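You operate a simulated robot arm through the tools that you are given. There is no shell and no other tool.

The job below is to be done with a simulated robot arm. You get a single attempt, and the scene is never put back.

Task
Press out two biscuits of the kind on the recipe card.
Fine: open the yellow switch first, slide the white tray along between them, shut the switch last. Where these are worked on the way, their far stop is far enough and under half their travel is too little: yellow switch.

It is judged by the outcome, as a careful person would: the job done as asked, and still so three seconds after it is handed in. It fails if anything else is knocked over, pushed out of place, dropped, spilled or broken.

Robot
A 7-joint arm with a two-finger parallel gripper, fixed in place. Base frame: the origin is at the foot of the arm, x ahead of it, y to its left, z up; the work surface is at about z = 0. Readings come in m, rad, newtons and seconds.
With the tool pointing down near the work surface it reaches from about 0.26 to 0.68 m from the base axis. Its first joint turns from -2.897 to 2.897 rad. Payload 2.5 kg.
Tool frame: the origin (TCP) lies between the finger pads and is the grasp point; the fingertips stand 0.03 m ahead of it; z points along the fingers, y is the line along which they close. Largest opening 0.094 m; finger width 0.028, thickness 0.01; the body of the gripper, 0.05 by 0.096 m, starts 0.055 m behind the TCP.
Orientation is that of the tool frame in the base frame, as [roll, pitch, yaw] about the fixed x, y, z axes, in that order (R = Rz(yaw) Ry(pitch) Rx(roll)). With the fingers straight down and closing along the base's y, the tool's x points along the base's -x, its y along +y and its z along -z.

Tools
- The arm moves only by the tool jog_arm. Its arguments are lists of equal length, an entry for each row: "grip": the closure, from 0 (fully open) to 1 (shut); "translation": the shift along the tool's x, y, z in m, a list of three; "dr": the turn, a rotation vector about the tool's x, y, z in rad, a list of three. In form: {"grip": [grip, ...], "translation": [[x, y, z], ...], "dr": [[wx, wy, wz], ...]}. A call has 1 to 20 rows; each row is the pose to reach, as a shift and turn from the pose commanded when the call began, along the tool's axes at that moment. Each row takes 0.2 s and may step no farther than 0.05 m and 0.15 rad from the row before; otherwise, or with a gripper value out of range, the whole call is refused. A pose out of reach is approached as far as the arm can. The call stops where the force on the tool passes 60 N (or 10 N more than at its start, if that is more) or the arm is blocked; 0.2 s more then pass. Each finger travels about 0.072 m/s and halts on what it meets, pressing with about 28 N; the grip force reading is that of the motor and also rises with nothing between the fingers. The clock runs only during rows and for 0.2 s after the last one: add rows that repeat a pose to give the fingers time. It gives the time, the measured TCP pose, the force on the tool (base axes), the opening and the grip force at its end, in the units of the frame above (readings bear some noise), with the torque about the TCP (base axes, N m) and any sound that the robot's microphone picked up.
- Cameras (640 x 400 px; columns grow to the right, rows downward): "scene" is fixed at [0.2199, 0.6504, 0.697]; the picture's right is [-0.82, -0.57, 0.00], its down [-0.36, 0.52, -0.78] and it looks along [0.44, -0.64, -0.63] (base axes); focal length 322 px, centre (320, 200). "wrist" rides on the gripper at [0.076, 0.014, -0.103] in the tool frame; the picture's right is [-0.18, 0.98, 0.00], its down [-0.75, -0.14, -0.64] and it looks along [-0.63, -0.12, 0.77] (tool axes); focal length 243 px, centre (320, 200). There is no depth. A picture from a camera that has moved, and an enlarged one, comes with that camera's place and axes in the base frame and with its lens.
- get_image(camera): a new picture of that camera. No time passes.
- enlarge(camera, box): a new picture of the part [left, top, right, bottom] of that camera's present view, enlarged. No time passes.
- job_done(): hands the job in; it is judged then, once.

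Nothing tells you positions but the pictures and the camera data. Unless the task says otherwise, let go and move clear before handing in.

The tools are called by a JSON object that holds its "api" and its "payload". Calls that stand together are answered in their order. jog_arm: Moves the arm, as the interface text tells. Its arguments: {"type":"object","properties":{"grip":{"type":"array","items":{"type":"number"}},"translation":{"type":"array","items":{"type":"array","items":{"type":"number"}}},"dr":{"type":"array","items":{"type":"array","items":{"type":"number"}}}},"required":["grip","translation","dr"]} The other tools are called the same way: get_image (camera) takes a picture; enlarge (camera, box) takes an enlarged picture of a part of a camera's view; job_done () hands the job in.

At the start:

```text
time_s: 0.0
ee_pos: [0.3357, 0.3233, 0.4849]
ee_rot: [3.141, 0.0, 3.141]
ft_force: [-0.1, -0.3, 0.4]
torque: [0.01, -0.01, 0.01]
finger_gap: 0.094
grip_force: 0.1
```

scene: 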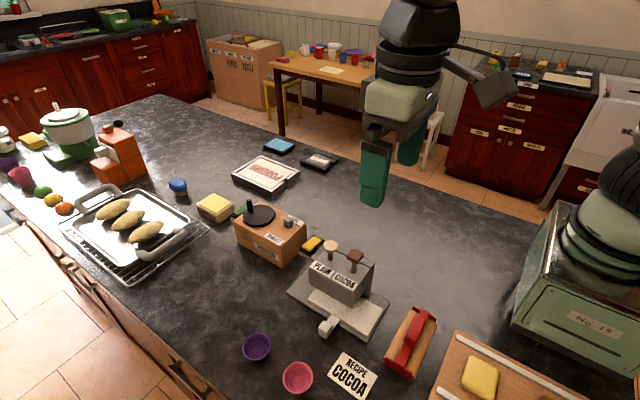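
wrist: 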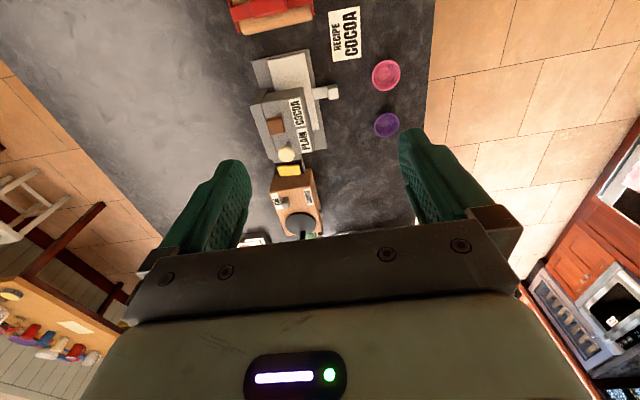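

I see a counter with a grey biscuit press labelled PLAIN / COCOA with two buttons, a white tray with a handle, a recipe card reading COCOA, and something yellow that may be the switch. I'll take closer pictures before moving.

{"api": "enlarge", "payload": {"camera": "scene", "box": [270, 220, 410, 350]}}

{"api": "enlarge", "payload": {"camera": "scene", "box": [200, 170, 340, 270]}}

{"api": "enlarge", "payload": {"camera": "scene", "box": [220, 300, 640, 400]}}

{"api": "enlarge", "payload": {"camera": "wrist", "box": [220, 0, 430, 240]}}

```text
3.08 times, centred on (340, 285) of scene
camera zoom: at [0.2199, 0.6504, 0.697], right [-0.82, -0.57, 0.0], down [-0.36, 0.52, -0.78], along [0.44, -0.64, -0.63], focal length 990 px, centre (258, -62)
```

zoom: 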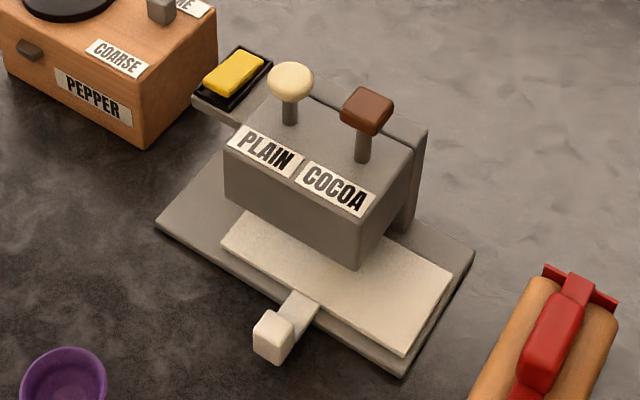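

```text
4.00 times, centred on (270, 220) of scene
camera zoom: at [0.2199, 0.6504, 0.697], right [-0.82, -0.57, 0.0], down [-0.36, 0.52, -0.78], along [0.44, -0.64, -0.63], focal length 1287 px, centre (520, 120)
```

zoom: 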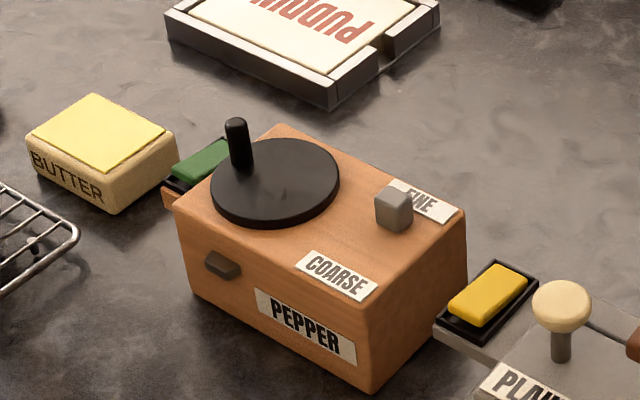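

```text
1.52 times, centred on (430, 350) of scene
camera zoom: at [0.2199, 0.6504, 0.697], right [-0.82, -0.57, 0.0], down [-0.36, 0.52, -0.78], along [0.44, -0.64, -0.63], focal length 490 px, centre (152, -29)
```

zoom: 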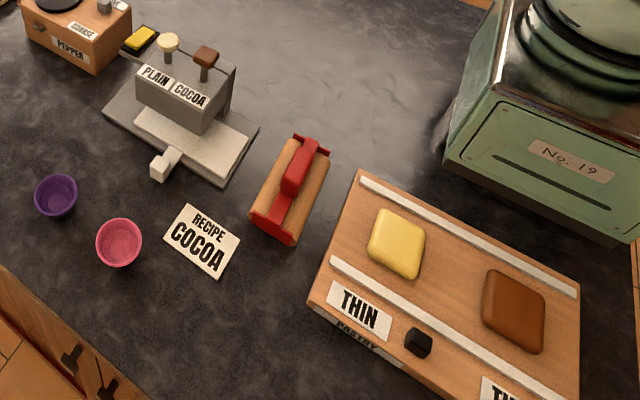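

```text
1.67 times, centred on (325, 120) of wrist
camera zoom: at [0.2589, 0.3371, 0.5877], right [0.18, 0.98, 0.0], down [0.75, -0.14, 0.64], along [0.63, -0.12, -0.77], focal length 404 px, centre (312, 333)
```

zoom: 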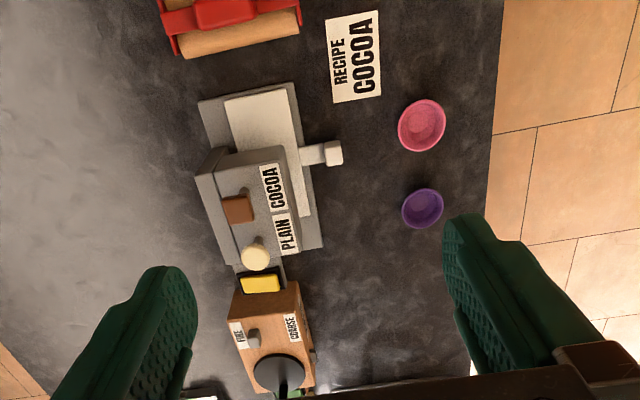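

The card says COCOA. I place the cocoa plunger at about (0.42, 0.22, 0.16), the plain one at (0.485, 0.22, 0.15), the yellow switch at (0.54, 0.21, 0.12) and the tray handle at (0.42, 0.33, 0.03). I'll bring the wrist camera closer to see how the switch and tray work.

{"api": "jog_arm", "payload": {"grip": [0, 0, 0, 0, 0], "translation": [[0.014, -0.015, 0.04], [0.028, -0.03, 0.08], [0.042, -0.045, 0.12], [0.056, -0.06, 0.16], [0.056, -0.06, 0.16]], "dr": [[0, 0, 0], [0, 0, 0], [0, 0, 0], [0, 0, 0], [0, 0, 0]]}}

{"api": "get_image", "payload": {"camera": "wrist"}}

{"api": "enlarge", "payload": {"camera": "wrist", "box": [200, 0, 440, 160]}}

```text
time_s: 1.2
ee_pos: [0.2784, 0.2625, 0.3255]
ee_rot: [-3.141, 0.0, -3.141]
ft_force: [0.0, 0.0, -0.3]
torque: [0.0, 0.05, -0.03]
finger_gap: 0.0939
grip_force: 0.1
```

```text
taken
camera wrist: at [0.2021, 0.2769, 0.427], right [0.18, 0.98, 0.0], down [0.75, -0.14, 0.64], along [0.63, -0.12, -0.77], focal length 243 px, centre (320, 200)
```

wrist: 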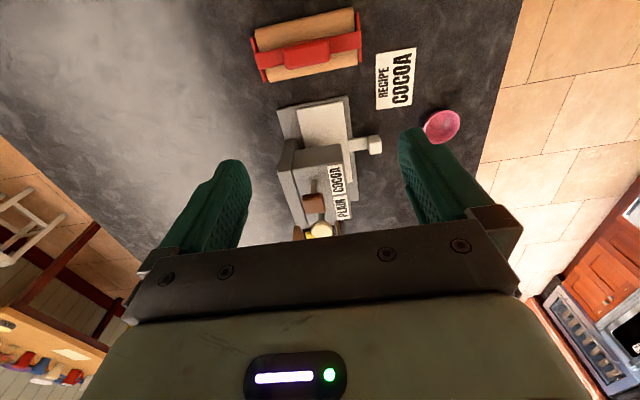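

```text
2.50 times, centred on (320, 80) of wrist
camera zoom: at [0.2021, 0.2769, 0.427], right [0.18, 0.98, 0.0], down [0.75, -0.14, 0.64], along [0.63, -0.12, -0.77], focal length 606 px, centre (320, 500)
```

zoom: 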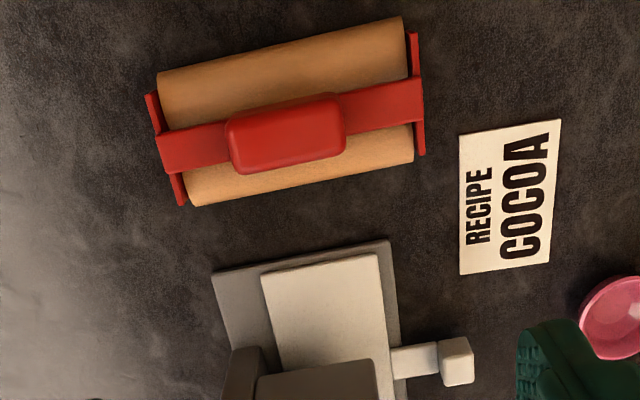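

The press came out at the lower edge of this view. I'll move forward so the camera looks straight down on the switch and plungers.

{"api": "jog_arm", "payload": {"grip": [0, 0, 0, 0, 0, 0], "translation": [[-0.045, 0, 0], [-0.09, 0, 0], [-0.135, -0.01, 0], [-0.18, -0.02, 0], [-0.2, -0.02, 0], [-0.2, -0.02, 0]], "dr": [[0, 0, 0], [0, 0, 0], [0, 0, 0], [0, 0, 0], [0, 0, 0], [0, 0, 0]]}}

{"api": "get_image", "payload": {"camera": "wrist"}}

{"api": "enlarge", "payload": {"camera": "wrist", "box": [240, 0, 420, 120]}}

{"api": "enlarge", "payload": {"camera": "wrist", "box": [240, 100, 420, 220]}}

```text
time_s: 2.6
ee_pos: [0.4814, 0.2432, 0.3236]
ee_rot: [3.141, 0.0, -3.14]
ft_force: [0.8, 0.4, 0.0]
torque: [0.02, 0.01, 0.03]
finger_gap: 0.0939
grip_force: 0.1
```

```text
taken
camera wrist: at [0.4044, 0.257, 0.4266], right [0.18, 0.98, 0.0], down [0.75, -0.14, 0.64], along [0.63, -0.12, -0.77], focal length 243 px, centre (320, 200)
```

wrist: 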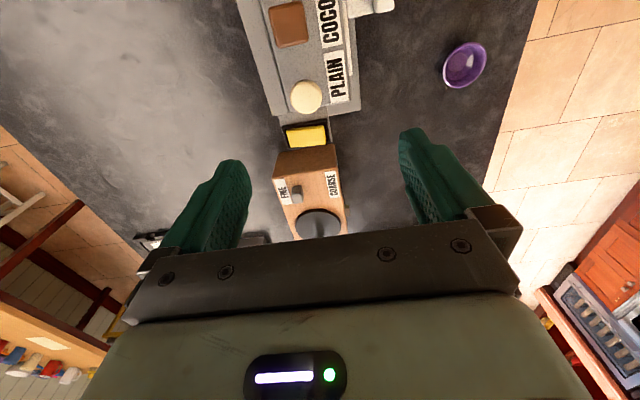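

```text
3.33 times, centred on (330, 60) of wrist
camera zoom: at [0.4044, 0.257, 0.4266], right [0.18, 0.98, 0.0], down [0.75, -0.14, 0.64], along [0.63, -0.12, -0.77], focal length 809 px, centre (287, 667)
```

zoom: 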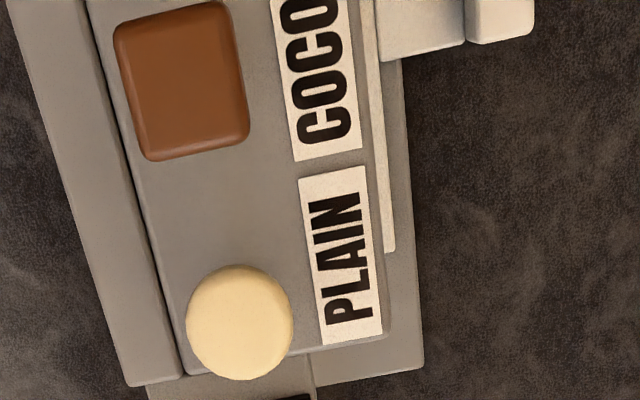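

```text
3.33 times, centred on (330, 160) of wrist
camera zoom: at [0.4044, 0.257, 0.4266], right [0.18, 0.98, 0.0], down [0.75, -0.14, 0.64], along [0.63, -0.12, -0.77], focal length 809 px, centre (287, 333)
```

zoom: 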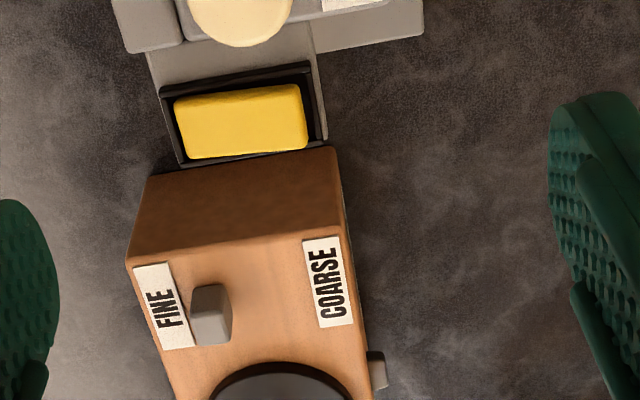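

The yellow switch is a rectangular rocker in a black frame, on a ledge between the press and the pepper mill. I'll zoom in further to tell which end is up, and check the tray's slide.

{"api": "enlarge", "payload": {"camera": "scene", "box": [295, 228, 335, 258]}}

{"api": "enlarge", "payload": {"camera": "scene", "box": [228, 195, 268, 225]}}

{"api": "enlarge", "payload": {"camera": "wrist", "box": [275, 112, 335, 152]}}

{"api": "enlarge", "payload": {"camera": "scene", "box": [285, 260, 395, 345]}}

```text
13.33 times, centred on (315, 243) of scene
camera zoom: at [0.2199, 0.6504, 0.697], right [-0.82, -0.57, 0.0], down [-0.36, 0.52, -0.78], along [0.44, -0.64, -0.63], focal length 4290 px, centre (387, -373)
```

zoom: 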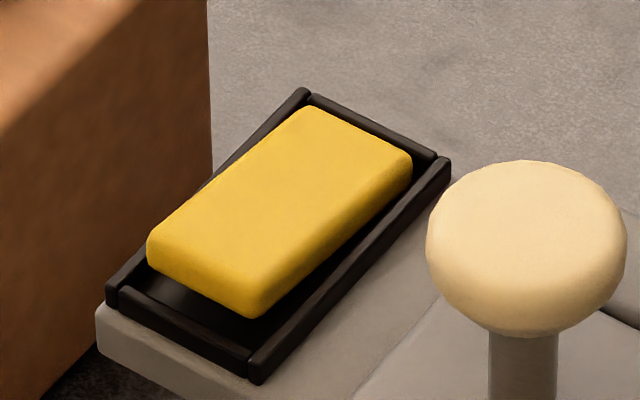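

```text
13.33 times, centred on (248, 210) of scene
camera zoom: at [0.2199, 0.6504, 0.697], right [-0.82, -0.57, 0.0], down [-0.36, 0.52, -0.78], along [0.44, -0.64, -0.63], focal length 4290 px, centre (1280, 67)
```

zoom: 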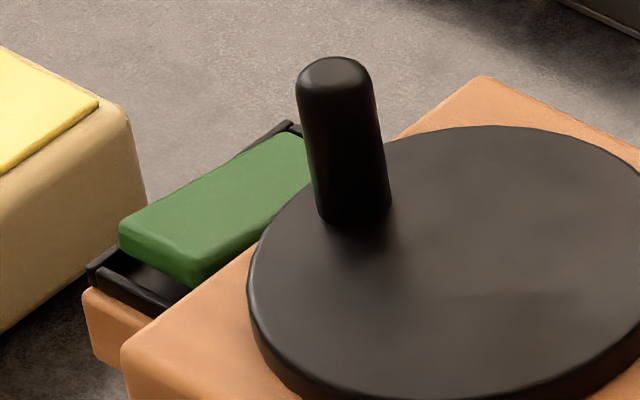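

```text
10.00 times, centred on (305, 132) of wrist
camera zoom: at [0.4044, 0.257, 0.4266], right [0.18, 0.98, 0.0], down [0.75, -0.14, 0.64], along [0.63, -0.12, -0.77], focal length 2426 px, centre (470, 880)
```

zoom: 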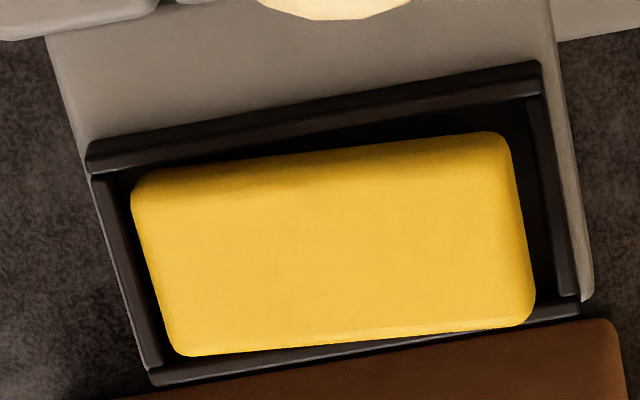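

```text
4.71 times, centred on (340, 302) of scene
camera zoom: at [0.2199, 0.6504, 0.697], right [-0.82, -0.57, 0.0], down [-0.36, 0.52, -0.78], along [0.44, -0.64, -0.63], focal length 1514 px, centre (226, -282)
```

zoom: 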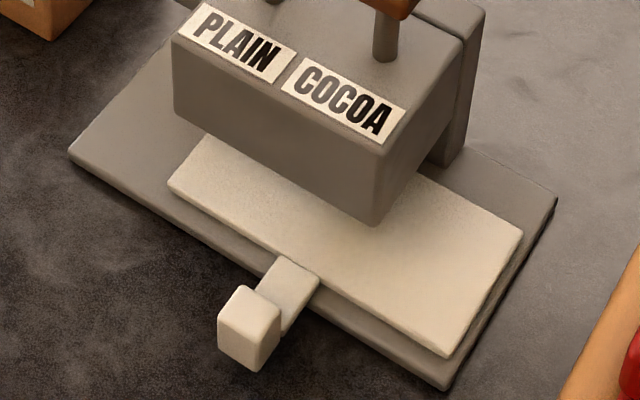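

The rocker's +y end is raised, at about (0.543, 0.237, 0.125), so pressing that end turns it over. The tray sits at the −x end of its bed (tray 0.337–0.496, bed 0.332–0.555), so it slides about 5 cm along +x. I'll close the fingers and hover over the raised end of the switch.

{"api": "jog_arm", "payload": {"grip": [1, 1, 1, 1, 1, 1], "translation": [[-0.03, -0.005, 0], [-0.062, -0.0115, 0.02], [-0.062, -0.0115, 0.06], [-0.062, -0.0115, 0.1], [-0.062, -0.0115, 0.125], [-0.062, -0.0115, 0.125]], "dr": [[0, 0, 0], [0, 0, 0], [0, 0, 0], [0, 0, 0], [0, 0, 0], [0, 0, 0]]}}

{"api": "enlarge", "payload": {"camera": "scene", "box": [270, 180, 390, 270]}}

{"api": "get_image", "payload": {"camera": "wrist"}}

```text
time_s: 4.0
ee_pos: [0.5445, 0.2285, 0.1975]
ee_rot: [3.141, 0.0, -3.14]
ft_force: [-0.6, -0.9, 0.1]
torque: [0.01, 0.01, 0.01]
finger_gap: 0.0001
grip_force: 28.0
```

```text
4.44 times, centred on (330, 225) of scene
camera zoom: at [0.2199, 0.6504, 0.697], right [-0.82, -0.57, 0.0], down [-0.36, 0.52, -0.78], along [0.44, -0.64, -0.63], focal length 1430 px, centre (276, 89)
```

zoom: 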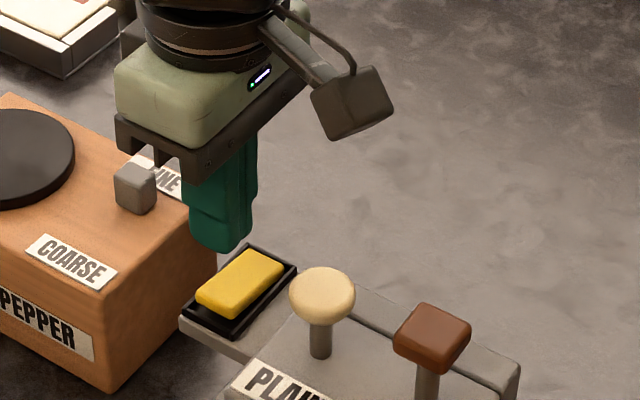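

```text
taken
camera wrist: at [0.4667, 0.2431, 0.3004], right [0.18, 0.98, 0.0], down [0.75, -0.14, 0.64], along [0.63, -0.12, -0.77], focal length 243 px, centre (320, 200)
```

wrist: 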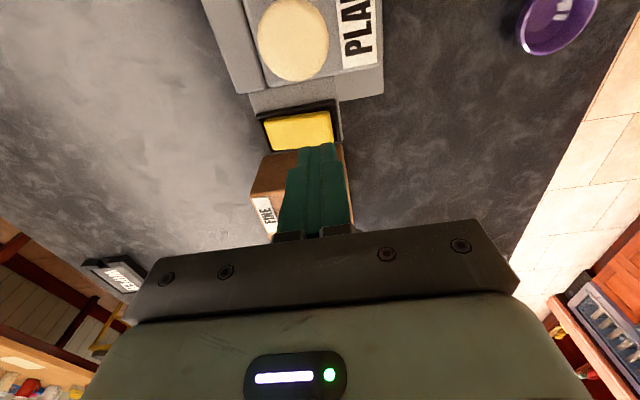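

The closed fingertips are about 4 cm above the switch and roughly over its raised end, with clearance from the plain knob and pepper mill. I'll go down gently and press that end.

{"api": "jog_arm", "payload": {"grip": [1, 1, 1, 1, 1, 1, 1], "translation": [[0.001, 0.002, 0.015], [0.001, 0.002, 0.028], [0.001, 0.002, 0.036], [0.001, 0.002, 0.041], [0.001, 0.002, 0.045], [0.001, 0.002, 0.049], [0.001, 0.002, 0.052]], "dr": [[0, 0, 0], [0, 0, 0], [0, 0, 0], [0, 0, 0], [0, 0, 0], [0, 0, 0], [0, 0, 0]]}}

{"api": "enlarge", "payload": {"camera": "scene", "box": [285, 210, 355, 262]}}

{"api": "enlarge", "payload": {"camera": "wrist", "box": [230, 90, 370, 180]}}

```text
time_s: 5.7
ee_pos: [0.5422, 0.2339, 0.1525]
ee_rot: [3.139, 0.002, 3.14]
ft_force: [-5.9, -2.6, 10.7]
torque: [-0.18, 0.2, -0.05]
finger_gap: 0.0002
grip_force: 28.0
stopped in row 7: the force on the tool passed its limit at 63 N (the readings are from after the stop); the commanded pose is now the measured one
```

```text
7.69 times, centred on (320, 236) of scene
camera zoom: at [0.2199, 0.6504, 0.697], right [-0.82, -0.57, 0.0], down [-0.36, 0.52, -0.78], along [0.44, -0.64, -0.63], focal length 2475 px, centre (320, -77)
```

zoom: 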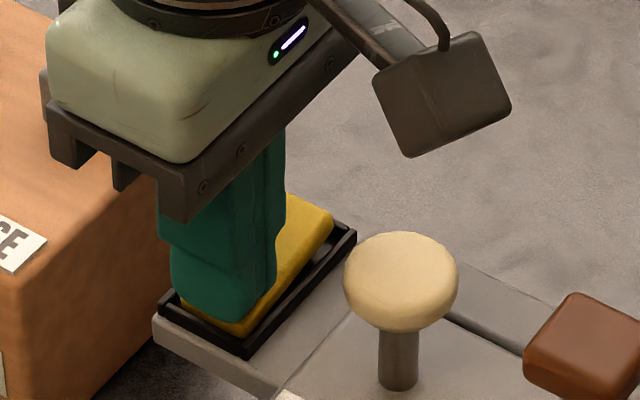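

```text
4.44 times, centred on (300, 135) of wrist
camera zoom: at [0.4651, 0.2478, 0.2556], right [0.18, 0.98, 0.0], down [0.75, -0.14, 0.64], along [0.63, -0.12, -0.77], focal length 1078 px, centre (409, 489)
```

zoom: 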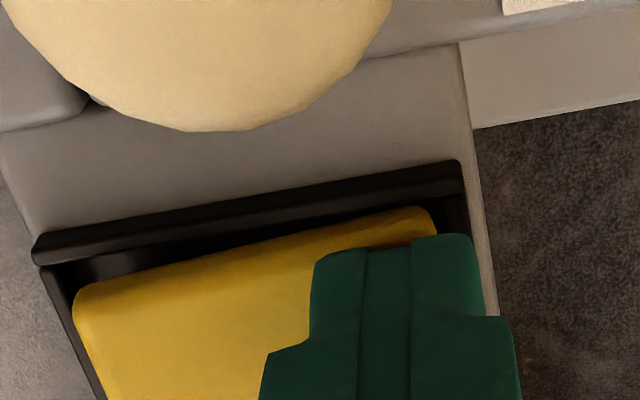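

The tool met 63 N and the near end looks pushed down. I'll lift off and check that the switch stays over.

{"api": "jog_arm", "payload": {"grip": [1, 1, 1, 1], "translation": [[0, 0, -0.02], [0, 0, -0.06], [0.02, 0, -0.1], [0.06, 0, -0.12]], "dr": [[0, 0, 0], [0, 0, 0], [0, 0, 0], [0, 0, 0]]}}

{"api": "enlarge", "payload": {"camera": "scene", "box": [295, 228, 335, 258]}}

{"api": "enlarge", "payload": {"camera": "scene", "box": [200, 170, 400, 345]}}

{"api": "get_image", "payload": {"camera": "wrist"}}

```text
time_s: 6.7
ee_pos: [0.4804, 0.2321, 0.2754]
ee_rot: [3.141, 0.0, 3.138]
ft_force: [-0.4, 0.6, -0.3]
torque: [-0.01, -0.02, 0.0]
finger_gap: 0.0001
grip_force: 27.6
```

```text
13.33 times, centred on (315, 243) of scene
camera zoom: at [0.2199, 0.6504, 0.697], right [-0.82, -0.57, 0.0], down [-0.36, 0.52, -0.78], along [0.44, -0.64, -0.63], focal length 4290 px, centre (387, -373)
```

zoom: 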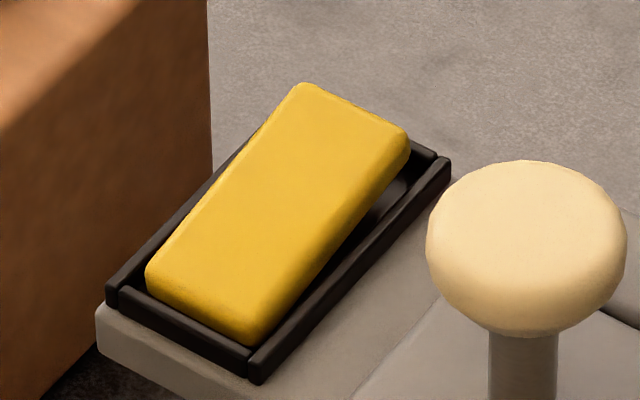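

```text
2.29 times, centred on (300, 258) of scene
camera zoom: at [0.2199, 0.6504, 0.697], right [-0.82, -0.57, 0.0], down [-0.36, 0.52, -0.78], along [0.44, -0.64, -0.63], focal length 735 px, centre (366, 69)
```

zoom: 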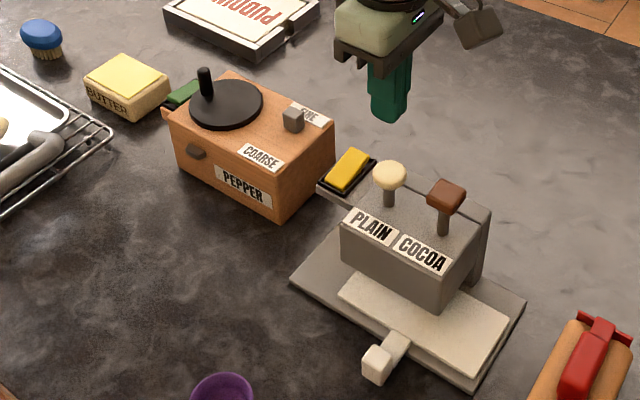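

```text
taken
camera wrist: at [0.4049, 0.2469, 0.377], right [0.19, 0.98, 0.0], down [0.75, -0.14, 0.64], along [0.63, -0.12, -0.77], focal length 243 px, centre (320, 200)
```

wrist: 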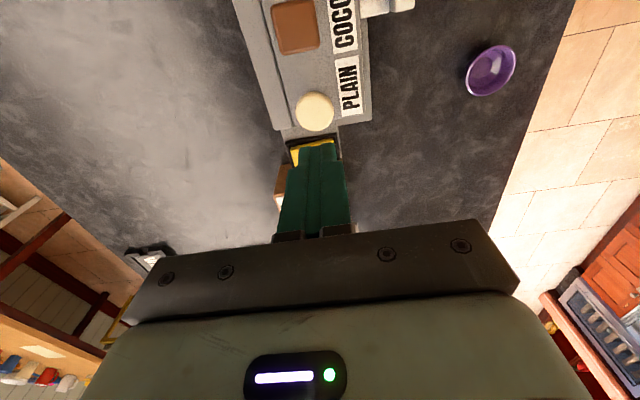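

The switch has flipped and stays over, and nothing else moved. Next I'll hover over the cocoa knob at about (0.419, 0.226, top 0.175).

{"api": "jog_arm", "payload": {"grip": [1, 1, 1, 1], "translation": [[0.03, -0.003, 0.01], [0.0614, -0.006, 0.03], [0.0614, -0.006, 0.045], [0.0614, -0.006, 0.045]], "dr": [[0, 0, 0], [0, 0, 0], [0, 0, 0], [0, 0, 0]]}}

{"api": "enlarge", "payload": {"camera": "scene", "box": [310, 210, 400, 275]}}

{"api": "enlarge", "payload": {"camera": "wrist", "box": [230, 60, 410, 180]}}

```text
time_s: 7.7
ee_pos: [0.4184, 0.2264, 0.2267]
ee_rot: [3.141, 0.001, -3.141]
ft_force: [1.1, -0.2, -0.9]
torque: [0.03, 0.02, 0.01]
finger_gap: 0.0002
grip_force: 28.7
```

```text
6.15 times, centred on (355, 242) of scene
camera zoom: at [0.2199, 0.6504, 0.697], right [-0.82, -0.57, 0.0], down [-0.36, 0.52, -0.78], along [0.44, -0.64, -0.63], focal length 1980 px, centre (105, -62)
```

zoom: 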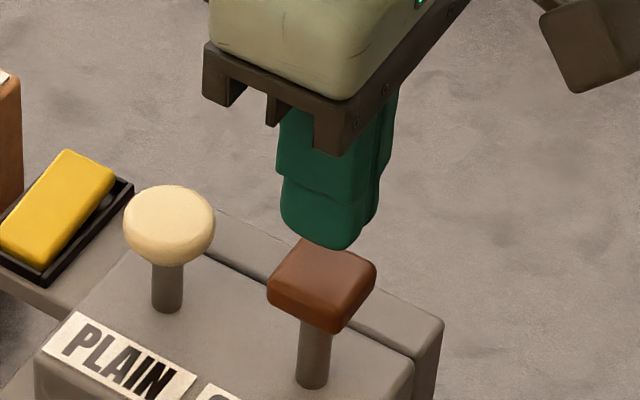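

```text
3.33 times, centred on (320, 120) of wrist
camera zoom: at [0.3425, 0.2404, 0.3301], right [0.18, 0.98, 0.0], down [0.75, -0.14, 0.64], along [0.63, -0.12, -0.77], focal length 809 px, centre (320, 467)
```

zoom: 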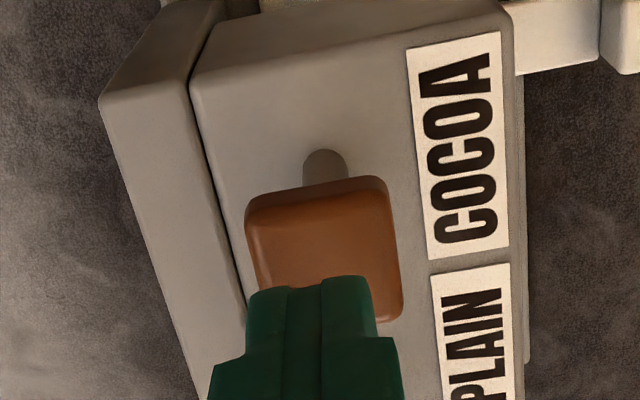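

The fingertips are centred just above the cocoa knob. I'll press straight down until it stops.

{"api": "jog_arm", "payload": {"grip": [1, 1, 1, 1, 1, 1, 1, 1, 1, 1, 1, 1], "translation": [[0.001, 0.001, 0.012], [0.001, 0.001, 0.02], [0.001, 0.001, 0.025], [0.001, 0.001, 0.03], [0.001, 0.001, 0.034], [0.001, 0.001, 0.038], [0.001, 0.001, 0.042], [0.001, 0.001, 0.046], [0.001, 0.001, 0.05], [0.001, 0.001, 0.054], [0.001, 0.001, 0.058], [0.001, 0.001, 0.062]], "dr": [[0, 0, 0], [0, 0, 0], [0, 0, 0], [0, 0, 0], [0, 0, 0], [0, 0, 0], [0, 0, 0], [0, 0, 0], [0, 0, 0], [0, 0, 0], [0, 0, 0], [0, 0, 0]]}}

{"api": "enlarge", "payload": {"camera": "scene", "box": [285, 210, 405, 345]}}

```text
time_s: 9.7
ee_pos: [0.4202, 0.2289, 0.1842]
ee_rot: [3.138, 0.004, 3.14]
ft_force: [-9.1, -6.3, 32.3]
torque: [-0.16, 0.37, 0.04]
finger_gap: 0.0
grip_force: 28.0
heard: click
stopped in row 9: the force on the tool passed its limit at 66 N (the readings are from after the stop); the commanded pose is now the measured one
```

```text
2.96 times, centred on (345, 278) of scene
camera zoom: at [0.2199, 0.6504, 0.697], right [-0.82, -0.57, 0.0], down [-0.36, 0.52, -0.78], along [0.44, -0.64, -0.63], focal length 953 px, centre (246, -30)
```

zoom: 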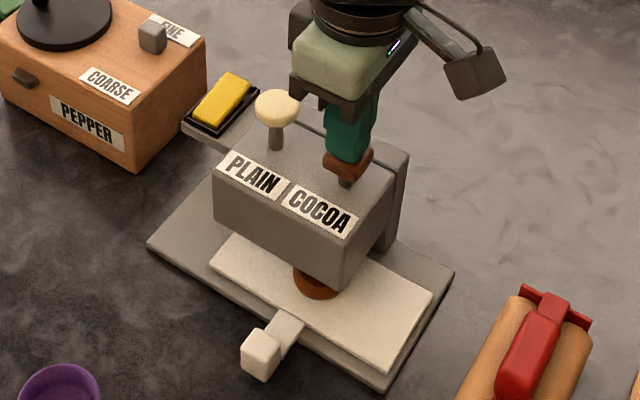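

A click sounded, and a cocoa biscuit is now on the tray under the head. I'll lift off and see whether the plunger springs back.

{"api": "jog_arm", "payload": {"grip": [1, 1, 1, 1], "translation": [[0, 0, -0.015], [0, 0, -0.03], [0, 0, -0.06], [0, 0, -0.1]], "dr": [[0, 0, 0], [0, 0, 0], [0, 0, 0], [0, 0, 0]]}}

{"api": "enlarge", "payload": {"camera": "scene", "box": [285, 210, 405, 345]}}

{"api": "get_image", "payload": {"camera": "scene"}}

```text
time_s: 10.7
ee_pos: [0.4195, 0.229, 0.2803]
ee_rot: [3.14, 0.002, 3.141]
ft_force: [-1.2, -0.3, -0.1]
torque: [0.0, 0.01, -0.05]
finger_gap: 0.0
grip_force: 27.8
```

```text
2.96 times, centred on (345, 278) of scene
camera zoom: at [0.2199, 0.6504, 0.697], right [-0.82, -0.57, 0.0], down [-0.36, 0.52, -0.78], along [0.44, -0.64, -0.63], focal length 953 px, centre (246, -30)
```

zoom: 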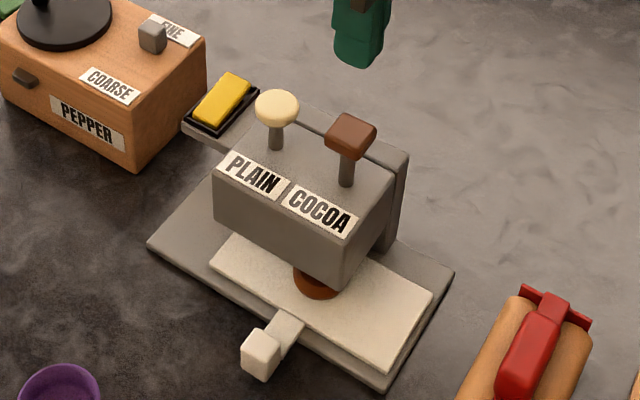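

```text
taken
```

scene: 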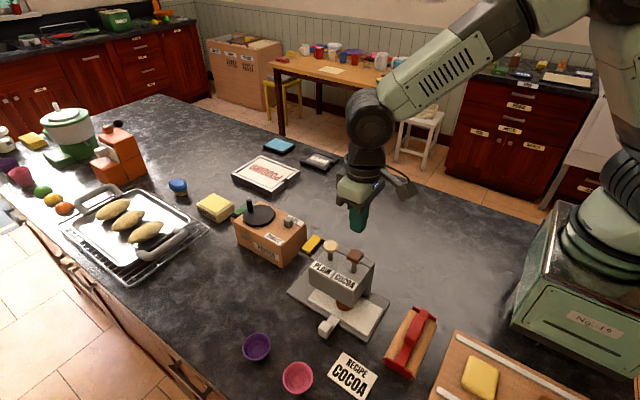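

The knob sprung back and one cocoa biscuit lies on the tray at about (0.417, 0.26). I'll move out over the tray handle, turn the gripper 90° so its fingers close along x, and look at the handle.

{"api": "jog_arm", "payload": {"grip": [0.47, 0.47, 0.47, 0.47, 0.47, 0.47, 0.47, 0.47, 0.47, 0.47, 0.47, 0.47, 0.47], "translation": [[0, 0.02, 0], [0, 0.04, 0], [0, 0.06, 0], [0, 0.08, 0], [0, 0.1, 0], [0, 0.106, 0], [0, 0.106, 0], [0, 0.106, 0], [0, 0.106, 0], [0, 0.106, 0], [0, 0.106, 0], [0, 0.106, 0], [0, 0.106, 0]], "dr": [[0, 0, 0.14], [0, 0, 0.28], [0, 0, 0.42], [0, 0, 0.56], [0, 0, 0.7], [0, 0, 0.84], [0, 0, 0.98], [0, 0, 1.12], [0, 0, 1.26], [0, 0, 1.4], [0, 0, 1.5], [0, 0, 1.5708], [0, 0, 1.5708]]}}

{"api": "get_image", "payload": {"camera": "wrist"}}

{"api": "enlarge", "payload": {"camera": "scene", "box": [285, 260, 395, 345]}}

{"api": "get_image", "payload": {"camera": "scene"}}

```text
time_s: 13.5
ee_pos: [0.4188, 0.3341, 0.2829]
ee_rot: [3.14, 0.001, 1.568]
ft_force: [-0.2, 0.3, 0.7]
torque: [0.01, 0.03, -0.01]
finger_gap: 0.05
grip_force: 0.1
```

```text
taken
camera wrist: at [0.4325, 0.4106, 0.3851], right [0.98, -0.19, 0.0], down [-0.14, -0.75, 0.64], along [-0.12, -0.63, -0.77], focal length 243 px, centre (320, 200)
```

wrist: 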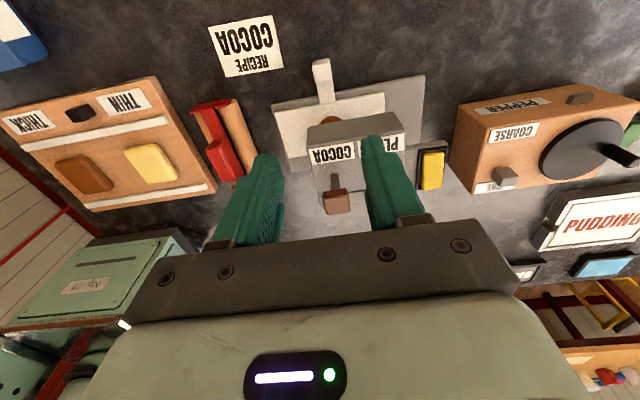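

```text
4.71 times, centred on (340, 302) of scene
camera zoom: at [0.2199, 0.6504, 0.697], right [-0.82, -0.57, 0.0], down [-0.36, 0.52, -0.78], along [0.44, -0.64, -0.63], focal length 1514 px, centre (226, -282)
```

zoom: 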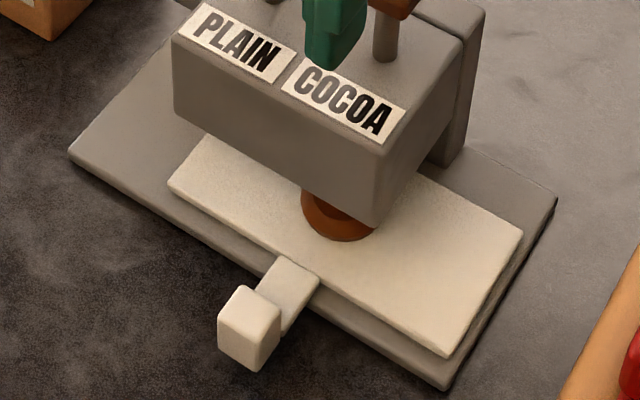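

```text
taken
```

scene: 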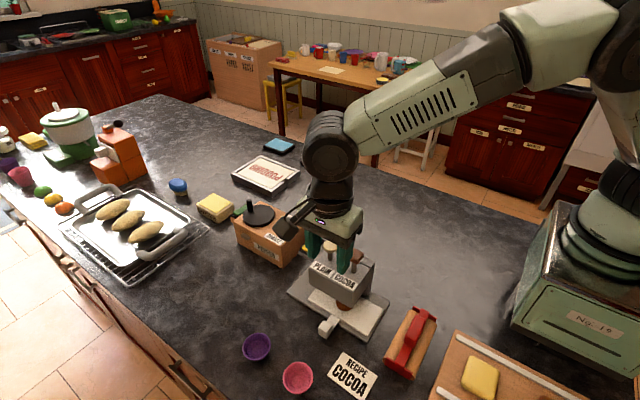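

The gripper now closes along x above the handle. I'll zoom on the handle knob for exact placing.

{"api": "enlarge", "payload": {"camera": "wrist", "box": [265, 40, 385, 130]}}

```text
4.44 times, centred on (325, 85) of wrist
camera zoom: at [0.4325, 0.4106, 0.3851], right [0.98, -0.19, 0.0], down [-0.14, -0.75, 0.64], along [-0.12, -0.63, -0.77], focal length 1078 px, centre (298, 711)
```

zoom: 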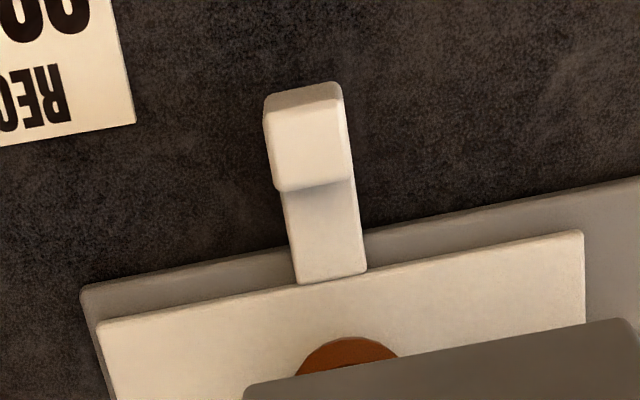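

The handle knob's top is at about (0.422, 0.335, 0.04), 2.3 cm wide. I'll lower the open fingers around it.

{"api": "jog_arm", "payload": {"grip": [0.47, 0.47, 0.47, 0.47, 0.47, 0.47, 0.47, 0.47], "translation": [[0, 0.003, 0.045], [0, 0.003, 0.09], [0, 0.003, 0.135], [0, 0.003, 0.18], [0, 0.003, 0.212], [0, 0.003, 0.232], [0, 0.003, 0.244], [0, 0.003, 0.244]], "dr": [[0, 0, 0], [0, 0, 0], [0, 0, 0], [0, 0, 0], [0, 0, 0], [0, 0, 0], [0, 0, 0], [0, 0, 0]]}}

{"api": "get_image", "payload": {"camera": "wrist"}}

{"api": "enlarge", "payload": {"camera": "scene", "box": [265, 240, 405, 345]}}

```text
time_s: 15.3
ee_pos: [0.4229, 0.3343, 0.0385]
ee_rot: [3.141, -0.001, 1.571]
ft_force: [-0.2, -0.1, 0.4]
torque: [-0.03, -0.02, 0.03]
finger_gap: 0.0498
grip_force: 0.1
```

```text
taken
camera wrist: at [0.4361, 0.4093, 0.1414], right [0.98, -0.18, 0.0], down [-0.14, -0.75, 0.64], along [-0.12, -0.63, -0.77], focal length 243 px, centre (320, 200)
```

wrist: 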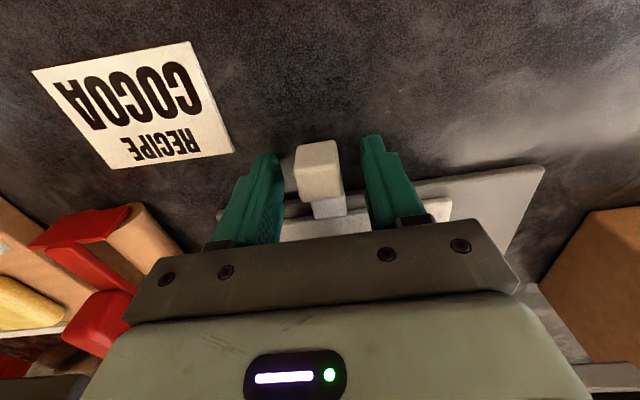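

```text
3.81 times, centred on (335, 292) of scene
camera zoom: at [0.2199, 0.6504, 0.697], right [-0.82, -0.57, 0.0], down [-0.36, 0.52, -0.78], along [0.44, -0.64, -0.63], focal length 1226 px, centre (263, -152)
```

zoom: 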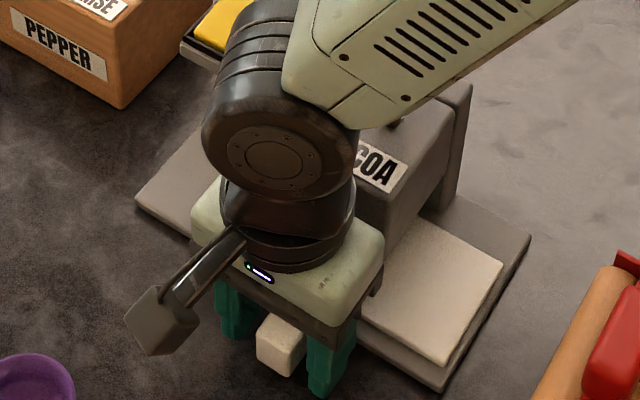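

The fingers straddle the knob with no contact. I'll grip it.

{"api": "jog_arm", "payload": {"grip": [1, 1, 1], "translation": [[0, 0, 0], [0, 0, 0], [0, 0, 0]], "dr": [[0, 0, 0], [0, 0, 0], [0, 0, 0]]}}

```text
time_s: 16.1
ee_pos: [0.4217, 0.3342, 0.0384]
ee_rot: [3.139, 0.001, 1.57]
ft_force: [1.6, 1.3, -2.8]
torque: [0.01, -0.02, 0.0]
finger_gap: 0.0277
grip_force: 44.7
```

I have the knob, with the fingers 2.8 cm apart. Now I'll slide it along +x until it stops.

{"api": "jog_arm", "payload": {"grip": [1, 1, 1, 1, 1], "translation": [[0, 0.003, 0], [0, 0.007, 0], [0, 0.012, 0], [0, 0.016, 0], [0, 0.016, 0]], "dr": [[0, 0, 0], [0, 0, 0], [0, 0, 0], [0, 0, 0], [0, 0, 0]]}}

{"api": "get_image", "payload": {"camera": "wrist"}}

{"api": "enlarge", "payload": {"camera": "scene", "box": [265, 240, 405, 345]}}

```text
time_s: 17.3
ee_pos: [0.4392, 0.3336, 0.0389]
ee_rot: [3.139, 0.0, 1.57]
ft_force: [0.1, -9.8, 11.8]
torque: [0.07, -0.01, -0.02]
finger_gap: 0.0279
grip_force: 44.6
```

```text
taken
camera wrist: at [0.4527, 0.4094, 0.1413], right [0.98, -0.19, 0.0], down [-0.14, -0.75, 0.64], along [-0.12, -0.63, -0.77], focal length 243 px, centre (320, 200)
```

wrist: 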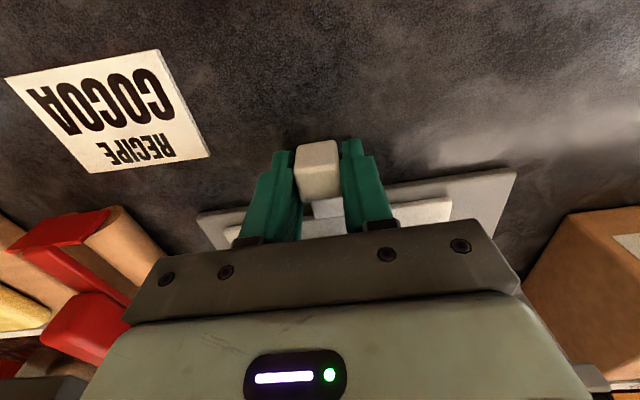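

```text
3.81 times, centred on (335, 292) of scene
camera zoom: at [0.2199, 0.6504, 0.697], right [-0.82, -0.57, 0.0], down [-0.36, 0.52, -0.78], along [0.44, -0.64, -0.63], focal length 1226 px, centre (263, -152)
```

zoom: 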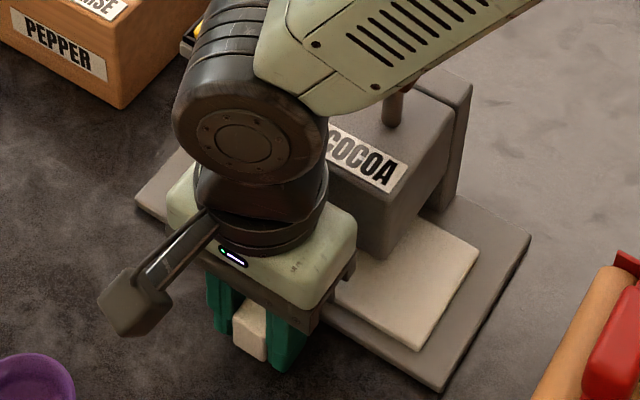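

The tray slides freely along +x with almost no force. I'll carry on to its far stop.

{"api": "jog_arm", "payload": {"grip": [1, 1, 1, 1, 1, 1, 1, 1, 1, 1, 1], "translation": [[0, 0.005, 0], [0, 0.01, 0], [0, 0.015, 0], [0, 0.02, 0], [0, 0.025, 0], [0, 0.03, 0], [0, 0.034, 0], [0, 0.038, 0], [0, 0.042, 0], [0, 0.045, 0], [0, 0.048, 0]], "dr": [[0, 0, 0], [0, 0, 0], [0, 0, 0], [0, 0, 0], [0, 0, 0], [0, 0, 0], [0, 0, 0], [0, 0, 0], [0, 0, 0], [0, 0, 0], [0, 0, 0]]}}

{"api": "get_image", "payload": {"camera": "wrist"}}

{"api": "enlarge", "payload": {"camera": "scene", "box": [265, 240, 405, 345]}}

```text
time_s: 19.6
ee_pos: [0.478, 0.3351, 0.0372]
ee_rot: [-3.124, 0.005, 1.572]
ft_force: [-7.5, -4.3, 10.5]
torque: [0.21, 0.1, -0.06]
finger_gap: 0.0281
grip_force: 44.6
stopped in row 11: the force on the tool passed its limit at 62 N (the readings are from after the stop); the commanded pose is now the measured one
```

```text
taken
camera wrist: at [0.4931, 0.4113, 0.1388], right [0.98, -0.18, -0.02], down [-0.13, -0.75, 0.65], along [-0.13, -0.63, -0.76], focal length 243 px, centre (320, 200)
```

wrist: 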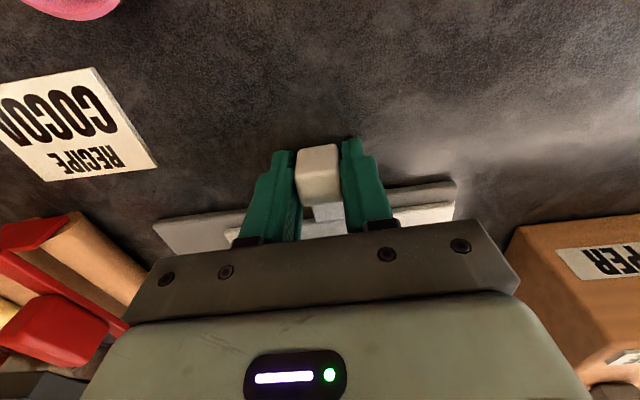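

```text
3.81 times, centred on (335, 292) of scene
camera zoom: at [0.2199, 0.6504, 0.697], right [-0.82, -0.57, 0.0], down [-0.36, 0.52, -0.78], along [0.44, -0.64, -0.63], focal length 1226 px, centre (263, -152)
```

zoom: 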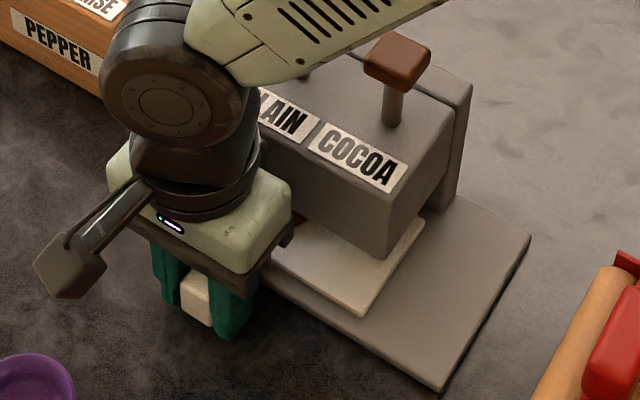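

The tray has reached its far stop, having travelled about 5.6 cm. I'll open the fingers and lift clear.

{"api": "jog_arm", "payload": {"grip": [0.47, 0.47, 0.47, 0.47, 0.47, 0.47, 0.47, 0.47], "translation": [[0, 0, 0], [0, 0, 0], [0, 0, -0.02], [0, 0, -0.06], [0, 0, -0.105], [0, 0, -0.15], [0, 0, -0.195], [0, 0, -0.24]], "dr": [[0, 0, 0], [0, 0, 0], [0, 0, 0], [0, 0, 0], [0, 0, 0], [0, 0, 0], [0, 0, 0], [0, 0, 0]]}}

{"api": "enlarge", "payload": {"camera": "scene", "box": [265, 225, 405, 345]}}

{"api": "get_image", "payload": {"camera": "wrist"}}

```text
time_s: 21.4
ee_pos: [0.4793, 0.3337, 0.2765]
ee_rot: [-3.127, 0.005, 1.575]
ft_force: [-0.2, 0.9, 0.2]
torque: [0.01, -0.02, 0.01]
finger_gap: 0.0496
grip_force: 0.0
```

```text
3.33 times, centred on (335, 285) of scene
camera zoom: at [0.2199, 0.6504, 0.697], right [-0.82, -0.57, 0.0], down [-0.36, 0.52, -0.78], along [0.44, -0.64, -0.63], focal length 1072 px, centre (270, -83)
```

zoom: 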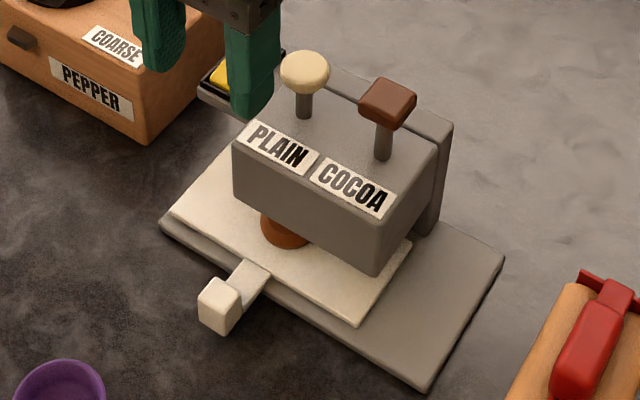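

```text
taken
camera wrist: at [0.4947, 0.4099, 0.3782], right [0.98, -0.18, -0.01], down [-0.13, -0.75, 0.65], along [-0.13, -0.63, -0.76], focal length 243 px, centre (320, 200)
```

wrist: 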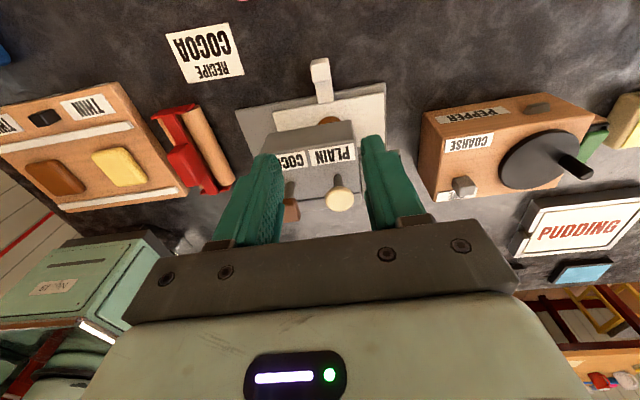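

The tray sits at its far end with the biscuit on it, so fresh tray is now under the cocoa side. I'll level the tool and turn it back, moving over to the cocoa knob again.

{"api": "jog_arm", "payload": {"grip": [1, 1, 1], "translation": [[0, 0, 0], [0, 0, 0], [0, 0, 0]], "dr": [[-0.0146, 0, 0], [-0.0146, 0, 0], [-0.0146, 0, 0]]}}

{"api": "jog_arm", "payload": {"grip": [1, 1, 1, 1, 1, 1, 1, 1, 1, 1, 1, 1, 1, 1], "translation": [[-0.01, -0.005, 0], [-0.02, -0.011, 0], [-0.03, -0.017, 0], [-0.04, -0.023, 0], [-0.05, -0.029, 0], [-0.06, -0.035, 0], [-0.07, -0.041, 0], [-0.08, -0.047, 0], [-0.09, -0.053, 0], [-0.1, -0.058, 0], [-0.107, -0.061, 0], [-0.107, -0.061, 0.02], [-0.107, -0.061, 0.045], [-0.107, -0.061, 0.045]], "dr": [[0, 0, -0.14], [0, 0, -0.28], [0, 0, -0.42], [0, 0, -0.56], [0, 0, -0.7], [0, 0, -0.84], [0, 0, -0.98], [0, 0, -1.12], [0, 0, -1.26], [0, 0, -1.4], [0, 0, -1.5], [0, 0, -1.5708], [0, 0, -1.5708], [0, 0, -1.5708]]}}

{"api": "enlarge", "payload": {"camera": "scene", "box": [285, 210, 405, 345]}}

{"api": "enlarge", "payload": {"camera": "wrist", "box": [230, 60, 410, 180]}}

```text
time_s: 22.2
ee_pos: [0.479, 0.3344, 0.2757]
ee_rot: [-3.141, 0.004, 1.573]
ft_force: [0.1, 0.1, -0.3]
torque: [0.01, 0.0, -0.01]
finger_gap: 0.0
grip_force: 28.0
```

```text
time_s: 25.2
ee_pos: [0.42, 0.2297, 0.2325]
ee_rot: [-3.137, 0.002, 3.142]
ft_force: [0.7, 0.4, -0.1]
torque: [0.01, 0.02, 0.0]
finger_gap: 0.0001
grip_force: 27.7
```

```text
2.96 times, centred on (345, 278) of scene
camera zoom: at [0.2199, 0.6504, 0.697], right [-0.82, -0.57, 0.0], down [-0.36, 0.52, -0.78], along [0.44, -0.64, -0.63], focal length 953 px, centre (246, -30)
```

zoom: 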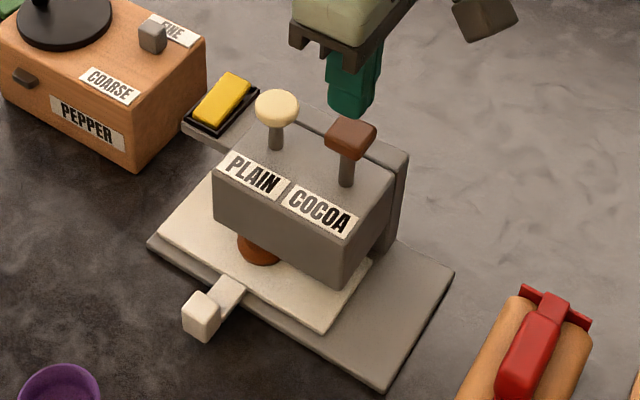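

```text
3.33 times, centred on (320, 120) of wrist
camera zoom: at [0.3437, 0.2438, 0.3335], right [0.18, 0.98, 0.0], down [0.75, -0.14, 0.64], along [0.63, -0.12, -0.77], focal length 809 px, centre (320, 467)
```

zoom: 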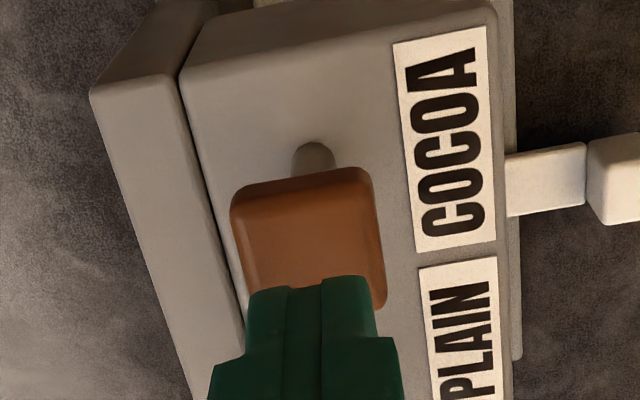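

I'm over the cocoa knob again, about 2–3 mm off centre, which I'll correct while pressing the second time.

{"api": "jog_arm", "payload": {"grip": [1, 1, 1, 1, 1, 1, 1, 1, 1, 1, 1, 1, 1], "translation": [[0.002, -0.0025, 0.01], [0.002, -0.0025, 0.02], [0.002, -0.0025, 0.026], [0.002, -0.0025, 0.031], [0.002, -0.0025, 0.036], [0.002, -0.0025, 0.04], [0.002, -0.0025, 0.044], [0.002, -0.0025, 0.048], [0.002, -0.0025, 0.052], [0.002, -0.0025, 0.056], [0.002, -0.0025, 0.06], [0.002, -0.0025, 0.064], [0.002, -0.0025, 0.068]], "dr": [[0, 0, 0], [0, 0, 0], [0, 0, 0], [0, 0, 0], [0, 0, 0], [0, 0, 0], [0, 0, 0], [0, 0, 0], [0, 0, 0], [0, 0, 0], [0, 0, 0], [0, 0, 0], [0, 0, 0]]}}

{"api": "enlarge", "payload": {"camera": "scene", "box": [285, 210, 405, 345]}}

```text
time_s: 27.3
ee_pos: [0.42, 0.2266, 0.1849]
ee_rot: [-3.14, 0.002, -3.137]
ft_force: [-9.5, -6.5, 33.4]
torque: [-0.18, 0.4, 0.02]
finger_gap: 0.0
grip_force: 28.0
heard: click
stopped in row 10: the force on the tool passed its limit at 67 N (the readings are from after the stop); the commanded pose is now the measured one
```

```text
2.96 times, centred on (345, 278) of scene
camera zoom: at [0.2199, 0.6504, 0.697], right [-0.82, -0.57, 0.0], down [-0.36, 0.52, -0.78], along [0.44, -0.64, -0.63], focal length 953 px, centre (246, -30)
```

zoom: 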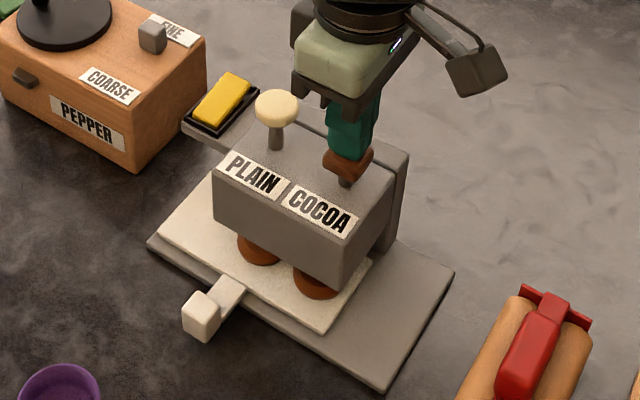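

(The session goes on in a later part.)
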